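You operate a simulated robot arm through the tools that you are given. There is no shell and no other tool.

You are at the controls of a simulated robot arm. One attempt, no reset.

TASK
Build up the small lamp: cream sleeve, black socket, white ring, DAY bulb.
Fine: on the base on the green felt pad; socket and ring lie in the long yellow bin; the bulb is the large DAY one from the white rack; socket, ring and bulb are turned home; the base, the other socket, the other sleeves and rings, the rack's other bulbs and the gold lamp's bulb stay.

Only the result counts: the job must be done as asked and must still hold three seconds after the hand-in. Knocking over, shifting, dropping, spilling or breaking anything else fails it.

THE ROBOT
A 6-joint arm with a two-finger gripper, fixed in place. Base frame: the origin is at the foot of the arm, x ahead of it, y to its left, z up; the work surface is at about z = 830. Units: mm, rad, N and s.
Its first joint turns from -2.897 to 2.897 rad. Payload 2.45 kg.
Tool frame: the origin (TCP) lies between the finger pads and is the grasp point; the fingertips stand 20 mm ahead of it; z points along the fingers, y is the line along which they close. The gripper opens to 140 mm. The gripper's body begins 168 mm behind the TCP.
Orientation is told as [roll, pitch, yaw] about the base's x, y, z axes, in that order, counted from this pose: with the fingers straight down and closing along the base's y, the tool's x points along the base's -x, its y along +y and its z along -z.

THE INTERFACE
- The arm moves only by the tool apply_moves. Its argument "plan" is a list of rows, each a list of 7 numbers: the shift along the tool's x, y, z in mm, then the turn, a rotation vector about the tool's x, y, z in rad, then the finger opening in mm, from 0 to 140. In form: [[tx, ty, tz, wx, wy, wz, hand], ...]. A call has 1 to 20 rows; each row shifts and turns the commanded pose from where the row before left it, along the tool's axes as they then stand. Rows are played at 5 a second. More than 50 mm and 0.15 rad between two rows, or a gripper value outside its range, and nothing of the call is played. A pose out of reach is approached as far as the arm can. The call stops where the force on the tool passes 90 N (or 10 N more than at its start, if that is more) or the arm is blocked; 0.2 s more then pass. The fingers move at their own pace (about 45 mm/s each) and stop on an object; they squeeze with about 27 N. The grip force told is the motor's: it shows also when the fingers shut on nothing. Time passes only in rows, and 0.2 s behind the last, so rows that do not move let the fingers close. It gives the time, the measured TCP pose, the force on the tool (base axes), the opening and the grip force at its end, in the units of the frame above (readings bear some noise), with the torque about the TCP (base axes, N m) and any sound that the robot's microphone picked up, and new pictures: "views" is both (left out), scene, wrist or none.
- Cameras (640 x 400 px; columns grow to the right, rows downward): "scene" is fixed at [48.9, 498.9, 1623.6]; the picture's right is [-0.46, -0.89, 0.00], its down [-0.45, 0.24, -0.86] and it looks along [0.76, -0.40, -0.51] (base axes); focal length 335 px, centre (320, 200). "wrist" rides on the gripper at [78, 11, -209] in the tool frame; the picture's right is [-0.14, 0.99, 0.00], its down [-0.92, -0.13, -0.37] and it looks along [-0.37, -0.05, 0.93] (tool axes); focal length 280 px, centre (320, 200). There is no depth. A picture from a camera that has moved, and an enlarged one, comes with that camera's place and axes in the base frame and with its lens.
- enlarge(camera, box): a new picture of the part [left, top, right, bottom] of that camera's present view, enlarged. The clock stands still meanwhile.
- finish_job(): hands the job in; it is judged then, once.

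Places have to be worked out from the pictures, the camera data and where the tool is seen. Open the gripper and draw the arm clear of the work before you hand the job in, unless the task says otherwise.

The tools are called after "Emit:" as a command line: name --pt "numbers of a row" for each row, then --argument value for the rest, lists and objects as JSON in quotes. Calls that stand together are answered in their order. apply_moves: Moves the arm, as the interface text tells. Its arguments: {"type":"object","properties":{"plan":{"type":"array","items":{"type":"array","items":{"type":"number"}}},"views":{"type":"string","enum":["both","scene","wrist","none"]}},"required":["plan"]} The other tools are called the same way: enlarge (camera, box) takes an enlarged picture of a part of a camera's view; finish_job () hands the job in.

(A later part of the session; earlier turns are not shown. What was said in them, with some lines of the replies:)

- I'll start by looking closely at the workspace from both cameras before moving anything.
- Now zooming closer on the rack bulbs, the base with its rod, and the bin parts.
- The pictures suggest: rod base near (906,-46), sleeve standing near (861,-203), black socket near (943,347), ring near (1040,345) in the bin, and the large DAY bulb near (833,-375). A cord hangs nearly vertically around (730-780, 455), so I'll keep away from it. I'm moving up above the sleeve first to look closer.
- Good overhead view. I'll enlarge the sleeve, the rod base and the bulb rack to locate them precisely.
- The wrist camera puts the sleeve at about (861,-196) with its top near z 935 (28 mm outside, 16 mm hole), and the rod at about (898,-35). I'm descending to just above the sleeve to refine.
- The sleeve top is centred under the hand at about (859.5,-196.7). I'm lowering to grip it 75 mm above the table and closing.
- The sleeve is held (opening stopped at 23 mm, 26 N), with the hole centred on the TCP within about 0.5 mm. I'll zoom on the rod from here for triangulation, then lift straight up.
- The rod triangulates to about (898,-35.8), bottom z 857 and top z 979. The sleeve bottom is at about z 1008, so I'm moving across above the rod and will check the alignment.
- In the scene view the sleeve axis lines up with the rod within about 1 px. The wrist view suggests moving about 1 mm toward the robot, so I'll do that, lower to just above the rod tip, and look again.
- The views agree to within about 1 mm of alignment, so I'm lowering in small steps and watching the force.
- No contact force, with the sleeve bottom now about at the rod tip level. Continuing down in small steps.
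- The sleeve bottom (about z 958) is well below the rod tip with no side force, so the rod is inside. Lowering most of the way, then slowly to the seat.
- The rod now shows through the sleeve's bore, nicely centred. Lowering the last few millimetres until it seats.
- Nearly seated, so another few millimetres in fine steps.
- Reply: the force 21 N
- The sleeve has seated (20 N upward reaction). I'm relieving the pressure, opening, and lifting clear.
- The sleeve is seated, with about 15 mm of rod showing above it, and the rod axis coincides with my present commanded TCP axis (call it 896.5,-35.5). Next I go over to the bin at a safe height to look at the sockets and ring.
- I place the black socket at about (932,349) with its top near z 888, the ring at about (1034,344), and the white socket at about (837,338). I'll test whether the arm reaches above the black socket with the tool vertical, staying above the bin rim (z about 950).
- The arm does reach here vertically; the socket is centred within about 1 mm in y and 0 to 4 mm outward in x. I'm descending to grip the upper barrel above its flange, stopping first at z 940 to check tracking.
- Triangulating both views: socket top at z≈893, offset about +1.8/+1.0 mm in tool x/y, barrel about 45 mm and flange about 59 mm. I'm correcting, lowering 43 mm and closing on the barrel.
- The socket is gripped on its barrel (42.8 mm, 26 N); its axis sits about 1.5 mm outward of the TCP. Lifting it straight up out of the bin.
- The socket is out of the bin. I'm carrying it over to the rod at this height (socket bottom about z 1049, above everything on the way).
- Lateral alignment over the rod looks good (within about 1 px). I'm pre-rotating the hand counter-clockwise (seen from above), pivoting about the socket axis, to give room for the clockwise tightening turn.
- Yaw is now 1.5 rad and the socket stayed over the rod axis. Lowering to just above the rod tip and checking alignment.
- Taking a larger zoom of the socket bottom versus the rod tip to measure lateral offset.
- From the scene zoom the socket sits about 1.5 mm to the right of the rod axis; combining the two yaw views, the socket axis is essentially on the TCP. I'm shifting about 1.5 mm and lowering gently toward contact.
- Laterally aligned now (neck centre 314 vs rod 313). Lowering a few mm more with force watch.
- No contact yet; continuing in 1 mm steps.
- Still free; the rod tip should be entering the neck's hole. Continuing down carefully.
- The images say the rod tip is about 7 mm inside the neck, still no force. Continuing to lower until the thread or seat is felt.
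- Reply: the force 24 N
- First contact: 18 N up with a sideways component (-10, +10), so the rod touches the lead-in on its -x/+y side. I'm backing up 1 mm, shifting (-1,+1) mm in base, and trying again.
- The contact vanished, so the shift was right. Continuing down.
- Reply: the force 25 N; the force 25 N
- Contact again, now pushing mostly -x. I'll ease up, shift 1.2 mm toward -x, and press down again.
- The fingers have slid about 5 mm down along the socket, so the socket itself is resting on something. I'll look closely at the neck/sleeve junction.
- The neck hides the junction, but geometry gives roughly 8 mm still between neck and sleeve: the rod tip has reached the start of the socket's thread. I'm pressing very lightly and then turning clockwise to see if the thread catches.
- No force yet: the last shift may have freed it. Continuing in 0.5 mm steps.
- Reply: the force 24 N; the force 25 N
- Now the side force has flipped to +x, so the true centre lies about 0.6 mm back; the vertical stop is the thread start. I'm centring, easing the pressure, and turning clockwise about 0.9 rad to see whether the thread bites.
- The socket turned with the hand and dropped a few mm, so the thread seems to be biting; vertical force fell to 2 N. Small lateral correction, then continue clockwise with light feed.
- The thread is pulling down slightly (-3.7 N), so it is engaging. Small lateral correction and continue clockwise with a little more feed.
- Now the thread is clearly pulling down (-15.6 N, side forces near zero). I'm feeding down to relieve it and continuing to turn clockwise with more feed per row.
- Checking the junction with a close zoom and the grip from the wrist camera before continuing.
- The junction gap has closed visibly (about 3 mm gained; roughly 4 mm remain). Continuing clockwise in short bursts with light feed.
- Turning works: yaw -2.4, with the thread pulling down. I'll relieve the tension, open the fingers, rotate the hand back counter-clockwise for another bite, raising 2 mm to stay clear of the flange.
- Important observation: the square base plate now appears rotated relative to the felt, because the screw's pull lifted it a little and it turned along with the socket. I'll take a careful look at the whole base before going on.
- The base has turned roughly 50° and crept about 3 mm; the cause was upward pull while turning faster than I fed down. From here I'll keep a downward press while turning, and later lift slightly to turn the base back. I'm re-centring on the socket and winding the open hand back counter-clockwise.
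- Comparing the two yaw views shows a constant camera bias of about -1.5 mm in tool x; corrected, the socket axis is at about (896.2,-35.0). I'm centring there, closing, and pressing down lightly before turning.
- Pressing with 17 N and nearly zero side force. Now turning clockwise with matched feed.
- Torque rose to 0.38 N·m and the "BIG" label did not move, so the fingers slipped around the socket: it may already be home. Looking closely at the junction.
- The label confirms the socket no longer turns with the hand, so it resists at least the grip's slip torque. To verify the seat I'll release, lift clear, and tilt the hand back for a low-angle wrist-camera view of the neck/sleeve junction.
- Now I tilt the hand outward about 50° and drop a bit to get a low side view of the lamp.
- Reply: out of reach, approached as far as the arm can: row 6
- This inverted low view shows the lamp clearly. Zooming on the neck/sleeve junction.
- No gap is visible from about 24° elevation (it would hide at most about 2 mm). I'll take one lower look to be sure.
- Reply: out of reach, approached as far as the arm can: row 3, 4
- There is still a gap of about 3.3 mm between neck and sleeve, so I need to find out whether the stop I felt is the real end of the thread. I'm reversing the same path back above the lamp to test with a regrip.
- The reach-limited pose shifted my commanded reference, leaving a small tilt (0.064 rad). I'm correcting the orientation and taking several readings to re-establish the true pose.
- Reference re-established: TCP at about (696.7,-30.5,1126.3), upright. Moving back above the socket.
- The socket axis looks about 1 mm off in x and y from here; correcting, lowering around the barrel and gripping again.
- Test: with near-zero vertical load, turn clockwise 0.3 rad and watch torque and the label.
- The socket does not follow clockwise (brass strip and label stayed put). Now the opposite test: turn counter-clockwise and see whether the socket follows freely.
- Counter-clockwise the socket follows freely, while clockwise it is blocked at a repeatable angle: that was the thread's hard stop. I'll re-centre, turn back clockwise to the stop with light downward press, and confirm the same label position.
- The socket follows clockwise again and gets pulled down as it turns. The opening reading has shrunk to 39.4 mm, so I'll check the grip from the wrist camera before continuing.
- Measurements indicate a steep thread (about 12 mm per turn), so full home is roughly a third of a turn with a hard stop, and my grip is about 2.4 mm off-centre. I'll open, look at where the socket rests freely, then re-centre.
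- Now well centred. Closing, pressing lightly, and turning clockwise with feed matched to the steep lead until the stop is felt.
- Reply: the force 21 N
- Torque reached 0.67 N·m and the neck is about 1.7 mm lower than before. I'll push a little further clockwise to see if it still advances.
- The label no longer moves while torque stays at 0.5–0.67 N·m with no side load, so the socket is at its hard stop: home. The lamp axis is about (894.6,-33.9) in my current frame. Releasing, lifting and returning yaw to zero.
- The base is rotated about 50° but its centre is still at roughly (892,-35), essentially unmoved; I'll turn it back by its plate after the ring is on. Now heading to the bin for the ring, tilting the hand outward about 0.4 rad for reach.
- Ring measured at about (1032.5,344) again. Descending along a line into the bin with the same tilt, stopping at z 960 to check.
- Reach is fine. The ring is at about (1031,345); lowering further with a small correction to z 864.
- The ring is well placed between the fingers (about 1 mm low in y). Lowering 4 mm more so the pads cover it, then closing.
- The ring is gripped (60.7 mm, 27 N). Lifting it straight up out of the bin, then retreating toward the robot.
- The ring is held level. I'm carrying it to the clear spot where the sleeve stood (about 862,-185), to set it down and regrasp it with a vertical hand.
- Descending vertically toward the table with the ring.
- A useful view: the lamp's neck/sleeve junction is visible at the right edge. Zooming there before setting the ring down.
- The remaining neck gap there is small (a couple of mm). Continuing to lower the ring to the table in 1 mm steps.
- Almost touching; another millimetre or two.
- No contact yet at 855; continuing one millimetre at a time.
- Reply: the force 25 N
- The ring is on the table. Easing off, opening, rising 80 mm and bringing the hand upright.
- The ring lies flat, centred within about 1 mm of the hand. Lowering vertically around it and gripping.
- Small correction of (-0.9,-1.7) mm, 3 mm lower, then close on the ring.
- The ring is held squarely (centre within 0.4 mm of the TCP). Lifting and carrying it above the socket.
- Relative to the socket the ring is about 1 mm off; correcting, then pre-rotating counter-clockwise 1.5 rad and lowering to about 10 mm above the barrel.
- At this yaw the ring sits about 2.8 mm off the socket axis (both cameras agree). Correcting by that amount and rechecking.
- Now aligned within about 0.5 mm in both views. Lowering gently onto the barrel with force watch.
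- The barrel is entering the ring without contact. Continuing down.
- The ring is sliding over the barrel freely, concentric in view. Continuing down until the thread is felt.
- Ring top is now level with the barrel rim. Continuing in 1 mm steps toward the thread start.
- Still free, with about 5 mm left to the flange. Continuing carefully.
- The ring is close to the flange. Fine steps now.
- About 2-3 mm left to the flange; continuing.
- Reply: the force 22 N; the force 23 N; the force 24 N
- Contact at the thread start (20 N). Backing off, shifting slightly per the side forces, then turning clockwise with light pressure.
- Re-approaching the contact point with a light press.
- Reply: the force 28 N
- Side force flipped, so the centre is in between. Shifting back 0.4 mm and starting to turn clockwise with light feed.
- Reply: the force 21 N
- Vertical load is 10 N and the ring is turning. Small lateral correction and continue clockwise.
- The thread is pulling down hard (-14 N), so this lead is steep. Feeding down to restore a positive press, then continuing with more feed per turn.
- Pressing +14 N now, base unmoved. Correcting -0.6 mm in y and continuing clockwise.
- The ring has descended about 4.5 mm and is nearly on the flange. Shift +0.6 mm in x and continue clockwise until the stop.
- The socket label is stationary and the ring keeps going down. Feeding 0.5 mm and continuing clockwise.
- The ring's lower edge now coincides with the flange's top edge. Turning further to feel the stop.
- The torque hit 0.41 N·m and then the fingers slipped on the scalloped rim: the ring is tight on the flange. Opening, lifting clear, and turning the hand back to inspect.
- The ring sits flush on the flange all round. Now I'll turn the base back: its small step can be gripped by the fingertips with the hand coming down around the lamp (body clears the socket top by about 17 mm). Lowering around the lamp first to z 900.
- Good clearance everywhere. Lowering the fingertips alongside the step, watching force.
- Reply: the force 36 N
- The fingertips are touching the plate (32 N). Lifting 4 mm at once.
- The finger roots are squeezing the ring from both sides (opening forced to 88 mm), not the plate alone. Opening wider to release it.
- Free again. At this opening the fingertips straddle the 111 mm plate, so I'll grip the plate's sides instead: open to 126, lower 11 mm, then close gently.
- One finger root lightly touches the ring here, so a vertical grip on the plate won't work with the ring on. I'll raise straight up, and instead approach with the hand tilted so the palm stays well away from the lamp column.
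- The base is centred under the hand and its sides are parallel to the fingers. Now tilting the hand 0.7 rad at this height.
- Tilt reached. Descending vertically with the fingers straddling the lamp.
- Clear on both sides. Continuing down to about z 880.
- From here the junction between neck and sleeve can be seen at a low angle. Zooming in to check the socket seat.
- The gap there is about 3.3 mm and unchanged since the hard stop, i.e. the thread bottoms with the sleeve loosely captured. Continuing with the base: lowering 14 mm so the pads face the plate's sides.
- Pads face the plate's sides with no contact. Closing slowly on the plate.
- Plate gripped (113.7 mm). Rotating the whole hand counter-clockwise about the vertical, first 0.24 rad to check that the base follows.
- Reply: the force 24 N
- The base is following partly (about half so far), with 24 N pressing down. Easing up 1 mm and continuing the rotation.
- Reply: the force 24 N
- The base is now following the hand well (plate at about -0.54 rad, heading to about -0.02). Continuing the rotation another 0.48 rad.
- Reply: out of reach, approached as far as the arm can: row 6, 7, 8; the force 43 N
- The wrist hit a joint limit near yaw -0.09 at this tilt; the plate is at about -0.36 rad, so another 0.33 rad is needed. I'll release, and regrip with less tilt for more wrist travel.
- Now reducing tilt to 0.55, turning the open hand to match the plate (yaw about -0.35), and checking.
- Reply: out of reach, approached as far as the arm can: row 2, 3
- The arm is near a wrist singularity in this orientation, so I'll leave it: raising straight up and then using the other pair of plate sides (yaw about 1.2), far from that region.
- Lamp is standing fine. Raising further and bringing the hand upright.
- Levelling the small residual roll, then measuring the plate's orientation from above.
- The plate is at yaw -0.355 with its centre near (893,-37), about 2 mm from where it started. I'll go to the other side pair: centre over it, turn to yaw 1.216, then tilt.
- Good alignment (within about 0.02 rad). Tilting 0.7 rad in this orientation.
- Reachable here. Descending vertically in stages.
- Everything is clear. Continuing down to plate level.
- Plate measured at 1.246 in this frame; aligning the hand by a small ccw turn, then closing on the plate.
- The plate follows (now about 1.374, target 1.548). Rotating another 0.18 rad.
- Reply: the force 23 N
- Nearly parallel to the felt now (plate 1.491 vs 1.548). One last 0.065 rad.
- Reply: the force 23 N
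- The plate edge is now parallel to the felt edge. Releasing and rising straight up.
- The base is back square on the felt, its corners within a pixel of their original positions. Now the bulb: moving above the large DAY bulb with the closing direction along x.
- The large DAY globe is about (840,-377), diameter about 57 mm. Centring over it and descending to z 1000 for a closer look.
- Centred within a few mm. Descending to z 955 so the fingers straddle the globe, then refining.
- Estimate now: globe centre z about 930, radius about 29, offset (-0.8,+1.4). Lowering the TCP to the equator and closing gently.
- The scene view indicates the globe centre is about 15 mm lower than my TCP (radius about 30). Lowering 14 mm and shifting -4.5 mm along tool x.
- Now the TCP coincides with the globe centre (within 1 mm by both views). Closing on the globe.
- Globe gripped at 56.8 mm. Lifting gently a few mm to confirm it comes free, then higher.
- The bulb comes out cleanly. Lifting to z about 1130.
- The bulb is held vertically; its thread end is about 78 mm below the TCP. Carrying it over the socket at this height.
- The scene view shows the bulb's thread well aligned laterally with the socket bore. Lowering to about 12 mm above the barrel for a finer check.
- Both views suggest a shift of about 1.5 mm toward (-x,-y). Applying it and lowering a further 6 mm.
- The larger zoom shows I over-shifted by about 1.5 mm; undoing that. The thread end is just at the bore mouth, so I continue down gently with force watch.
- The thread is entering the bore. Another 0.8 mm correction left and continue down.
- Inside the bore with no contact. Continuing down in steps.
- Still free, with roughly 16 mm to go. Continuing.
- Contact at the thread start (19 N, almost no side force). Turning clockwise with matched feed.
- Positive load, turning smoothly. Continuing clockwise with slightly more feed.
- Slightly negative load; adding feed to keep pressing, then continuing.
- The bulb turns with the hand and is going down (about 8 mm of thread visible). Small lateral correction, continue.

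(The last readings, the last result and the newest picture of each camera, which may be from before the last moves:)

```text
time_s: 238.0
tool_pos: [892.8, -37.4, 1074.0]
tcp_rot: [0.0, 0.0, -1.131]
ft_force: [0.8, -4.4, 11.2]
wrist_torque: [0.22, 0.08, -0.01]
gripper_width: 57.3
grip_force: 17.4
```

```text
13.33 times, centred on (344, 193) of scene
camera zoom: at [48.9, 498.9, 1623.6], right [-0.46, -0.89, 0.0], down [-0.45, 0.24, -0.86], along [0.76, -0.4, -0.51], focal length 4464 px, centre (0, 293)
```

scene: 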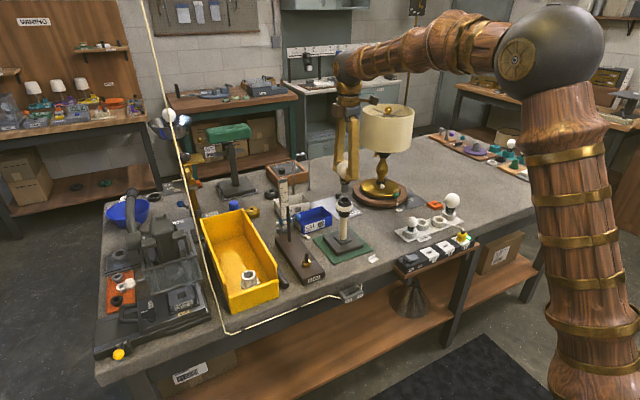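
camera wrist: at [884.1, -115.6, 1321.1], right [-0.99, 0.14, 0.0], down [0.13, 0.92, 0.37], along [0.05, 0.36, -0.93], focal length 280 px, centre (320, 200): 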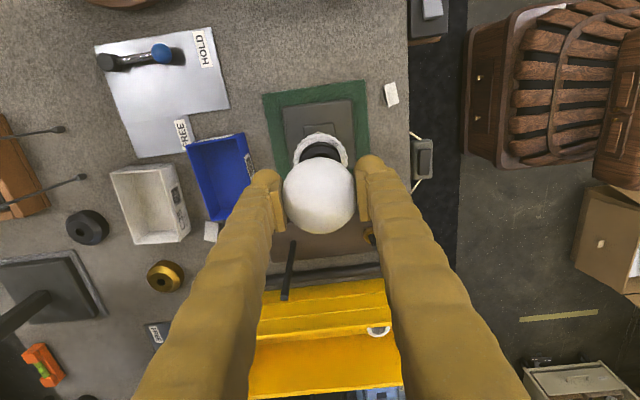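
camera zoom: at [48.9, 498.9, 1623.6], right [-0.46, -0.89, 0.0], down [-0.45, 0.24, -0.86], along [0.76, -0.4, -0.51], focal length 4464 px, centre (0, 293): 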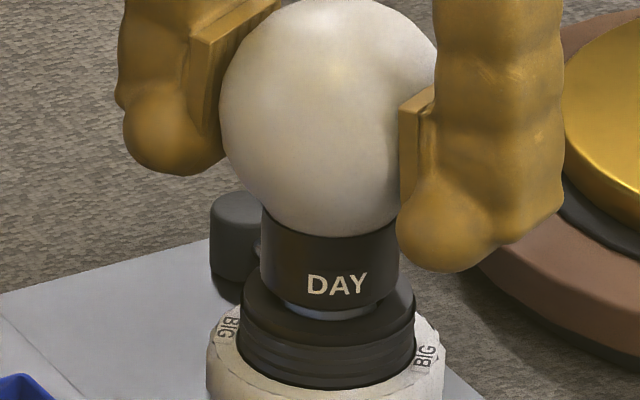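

Progressing steadily with near-zero torque. Continuing clockwise.

Emit:
apply_moves --pt "0 -0.2 0.15 0 0 0.1 45" --pt "0 0 0.2 0 0 0.1 45" --pt "0 0 0.2 0 0 0.1 45" --pt "0 0 0 0 0 0 45" --views "none"

Emit:
apply_moves --pt "0 0 0.2 0 0 0.1 45" --pt "0 0 0.2 0 0 0.1 45" --pt "0 0 0.2 0 0 0.1 45" --pt "0 0 0 0 0 0 45" --views "none"

Emit:
apply_moves --pt "0 0 0.2 0 0 0.1 45" --pt "0 0 0.2 0 0 0.1 45" --pt "0 0 0.2 0 0 0.1 45" --pt "0 0 0 0 0 0 45" --views "none"

Emit:
enlarge --camera "scene" --box '[328, 178, 360, 208]'

Emit:
enlarge --camera "scene" --box '[310, 185, 400, 270]'

```text
time_s: 239.0
tool_pos: [893.7, -37.2, 1073.5]
tcp_rot: [-0.001, 0.001, -1.431]
ft_force: [0.2, -0.9, 10.9]
wrist_torque: [0.06, -0.01, 0.03]
gripper_width: 57.0
grip_force: 18.2
```

```text
time_s: 240.0
tool_pos: [894.1, -37.0, 1072.0]
tcp_rot: [0.001, -0.001, -1.73]
ft_force: [2.9, 1.9, 1.7]
wrist_torque: [0.05, 0.0, 0.29]
gripper_width: 57.1
grip_force: 18.1
```

```text
time_s: 241.0
tool_pos: [894.1, -36.8, 1072.0]
tcp_rot: [0.001, -0.003, -2.029]
ft_force: [-1.5, -0.2, -3.4]
wrist_torque: [-0.01, 0.06, 0.52]
gripper_width: 54.5
grip_force: 17.9
```

```text
13.33 times, centred on (344, 193) of scene
camera zoom: at [48.9, 498.9, 1623.6], right [-0.46, -0.89, 0.0], down [-0.45, 0.24, -0.86], along [0.76, -0.4, -0.51], focal length 4464 px, centre (0, 293)
```

zoom: 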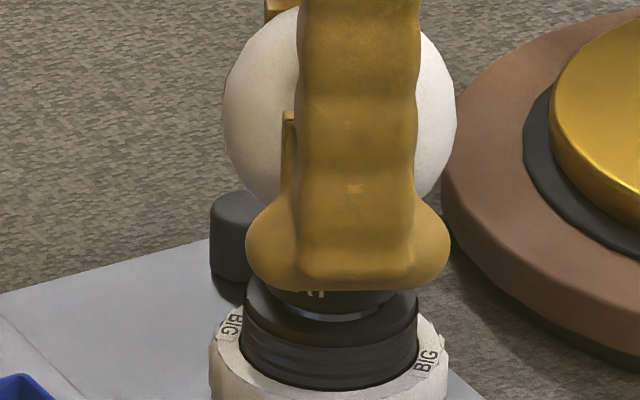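

```text
4.71 times, centred on (355, 228) of scene
camera zoom: at [48.9, 498.9, 1623.6], right [-0.46, -0.89, 0.0], down [-0.45, 0.24, -0.86], along [0.76, -0.4, -0.51], focal length 1576 px, centre (155, 71)
```

zoom: 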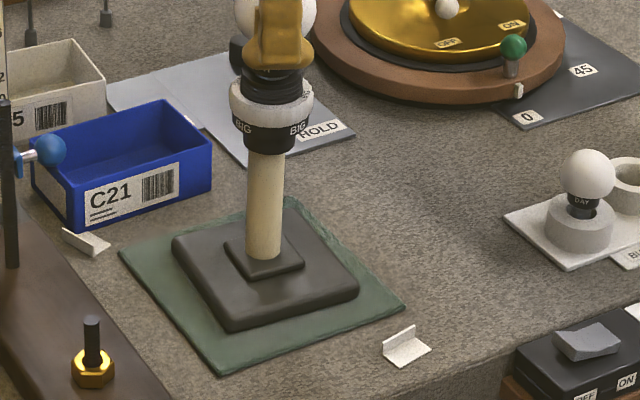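

Torque rose to 0.5 N·m and the fingers began slipping on the globe after about half a turn: the bulb is at its stop, as were ring and socket. The base did not turn. Opening and lifting straight up.

Emit:
apply_moves --pt "0 0 0.2 0 0 0 52" --pt "0 0 0 0 0 0 70" --pt "0 0 0 0 0 0 100" --pt "0 0 0 0 0 0 104" --pt "0 0 -30 0 0 0 104" --pt "0 0 -40 0 0 0 104" --pt "0 0 -40 0 0 0 104" --pt "0 0 -30 0 0 0 104" --pt "0 0 0 0 0 0 104" --views "both"

Emit:
enlarge --camera "scene" --box '[320, 165, 375, 225]'

Emit:
enlarge --camera "scene" --box '[310, 165, 400, 270]'

```text
time_s: 243.0
tool_pos: [893.7, -38.6, 1212.5]
tcp_rot: [0.002, -0.001, -2.031]
ft_force: [0.4, 1.2, 0.1]
wrist_torque: [0.0, 0.0, 0.01]
gripper_width: 103.9
grip_force: 0.2
camera wrist: at [937.5, 26.3, 1422.0], right [0.83, -0.56, 0.0], down [-0.52, -0.77, 0.37], along [-0.21, -0.31, -0.93], focal length 280 px, centre (320, 200)
```

scene: 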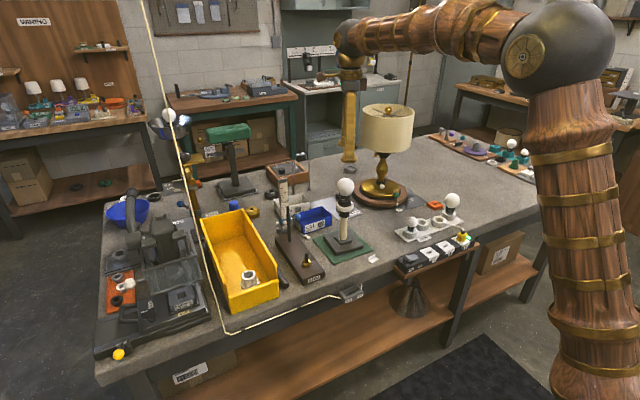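
wrist: 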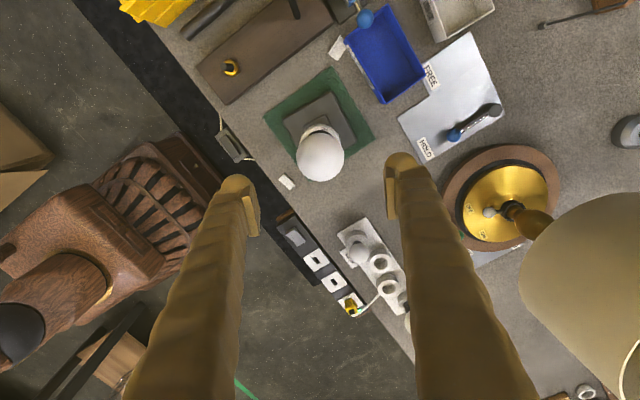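

```text
6.67 times, centred on (348, 195) of scene
camera zoom: at [48.9, 498.9, 1623.6], right [-0.46, -0.89, 0.0], down [-0.45, 0.24, -0.86], along [0.76, -0.4, -0.51], focal length 2232 px, centre (137, 233)
```

zoom: 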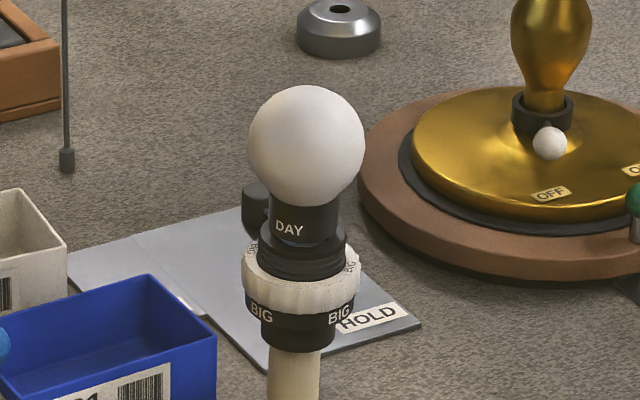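

```text
3.81 times, centred on (355, 218) of scene
camera zoom: at [48.9, 498.9, 1623.6], right [-0.46, -0.89, 0.0], down [-0.45, 0.24, -0.86], along [0.76, -0.4, -0.51], focal length 1275 px, centre (187, 133)
```

zoom: 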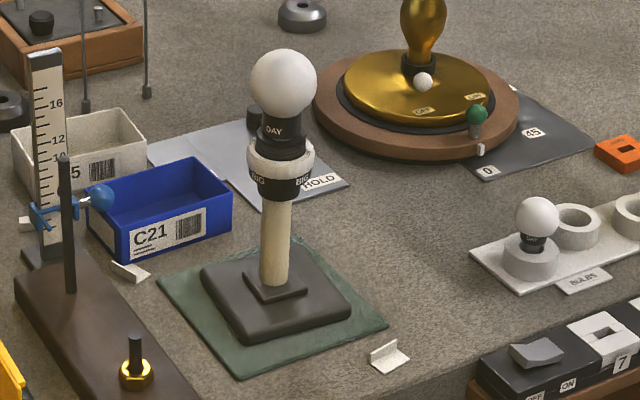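

The lamp is assembled and upright: sleeve, black socket, white ring and DAY bulb, with ring-to-socket label offsets unchanged since tightening. Retreating the arm back and up, clear of the work.

Emit:
apply_moves --pt "0 0 -20 0 0 0 104" --pt "-17.7 -35.8 -10 0 0 0 104" --pt "-17.7 -35.8 -10 0 0 0 104" --pt "-17.7 -35.8 -10 0 0 0 104" --pt "-17.7 -35.8 -5 0 0 0 104" --pt "-17.7 -35.8 0 0 0 0 104" --pt "0 0 0 0 0 0 104" --pt "0 0 0 0 0 0 104" --views "both"

Emit:
enlarge --camera "scene" --box '[310, 165, 400, 270]'

Emit:
enlarge --camera "scene" --box '[180, 160, 310, 320]'

Emit:
enlarge --camera "scene" --box '[380, 170, 490, 280]'

```text
time_s: 244.8
tool_pos: [692.9, -37.3, 1268.3]
tcp_rot: [0.0, 0.001, -2.029]
ft_force: [0.2, 0.1, -0.7]
wrist_torque: [0.03, -0.01, -0.01]
gripper_width: 104.1
grip_force: 0.0
camera wrist: at [737.3, 26.7, 1477.9], right [0.83, -0.56, 0.0], down [-0.52, -0.77, 0.37], along [-0.21, -0.31, -0.93], focal length 280 px, centre (320, 200)
```

scene: 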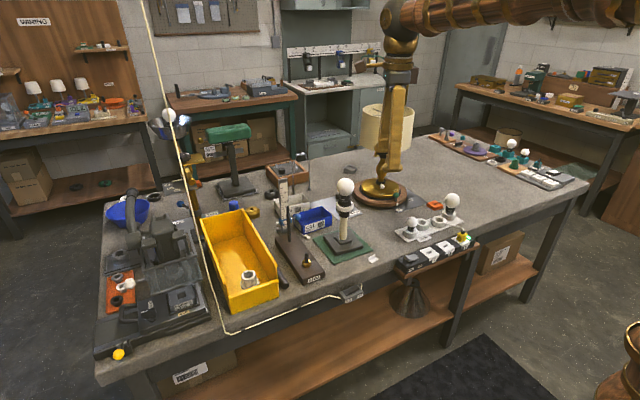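
wrist: 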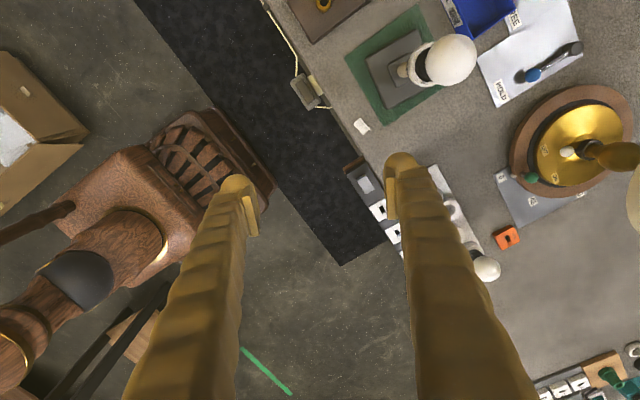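

```text
3.81 times, centred on (355, 218) of scene
camera zoom: at [48.9, 498.9, 1623.6], right [-0.46, -0.89, 0.0], down [-0.45, 0.24, -0.86], along [0.76, -0.4, -0.51], focal length 1275 px, centre (187, 133)
```

zoom: 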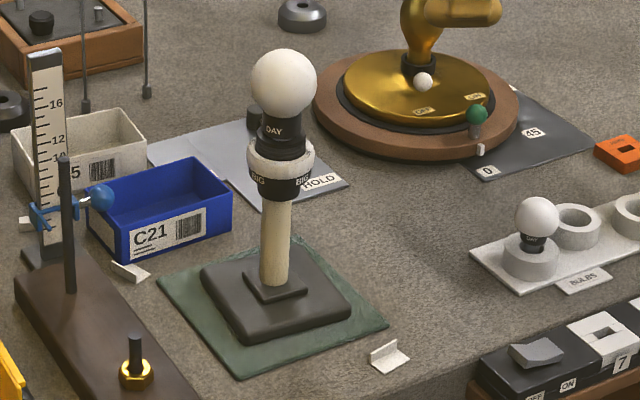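

```text
2.50 times, centred on (245, 240) of scene
camera zoom: at [48.9, 498.9, 1623.6], right [-0.46, -0.89, 0.0], down [-0.45, 0.24, -0.86], along [0.76, -0.4, -0.51], focal length 837 px, centre (508, 100)
```

zoom: 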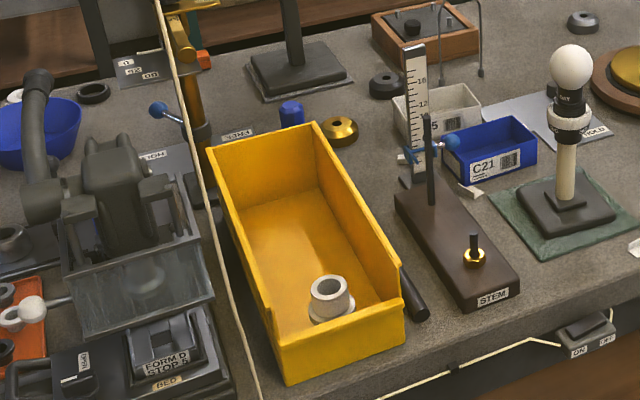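

```text
3.64 times, centred on (435, 225) of scene
camera zoom: at [48.9, 498.9, 1623.6], right [-0.46, -0.89, 0.0], down [-0.45, 0.24, -0.86], along [0.76, -0.4, -0.51], focal length 1217 px, centre (-98, 109)
```

zoom: 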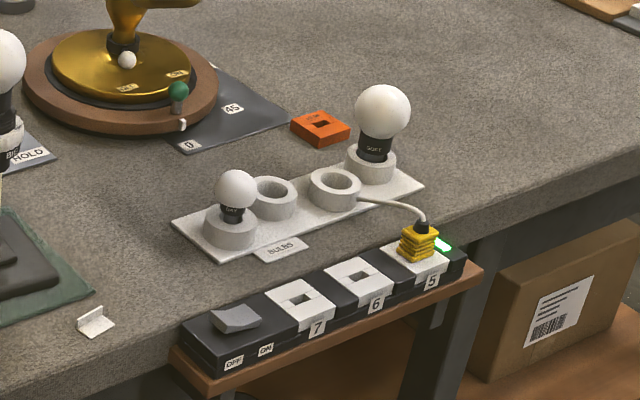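

Everything looks right: the lamp stands assembled on the squared-up base, while the white socket, the other two rack bulbs, the gold lamp and the rest are undisturbed. The gripper is open and clear, so I'm handing the job in.

Emit:
finish_job

```text
The job is handed in.
```

I built the small lamp on its base on the green felt pad and handed it in; I have not seen the judged result. It has the cream sleeve, black socket, white ring and large DAY bulb.

- **Turned home:** socket, ring and bulb each turned about half a turn clockwise to a hard stop. The torque at the stop was about 0.4–0.7 N·m, after which the fingers slipped rather than turning the part further. About 3 mm of clearance remains between the socket and the top of the sleeve. I took that stop as home because it held under full grip torque.
- **Base:** while I was turning the socket, the base swung round by about 50°. I gripped its plate and turned it back. It is square to the felt again, within about 3 mm of where it stood.
- **Ring:** I set it down on the bench once to regrip it upright before fitting it.
- **Everything else:** the white socket in the bin, the small DAY and SOFT bulbs in the rack, and the gold lamp's bulb look undisturbed in the final pictures.

The gripper was open and the arm clear of the work at hand-in.
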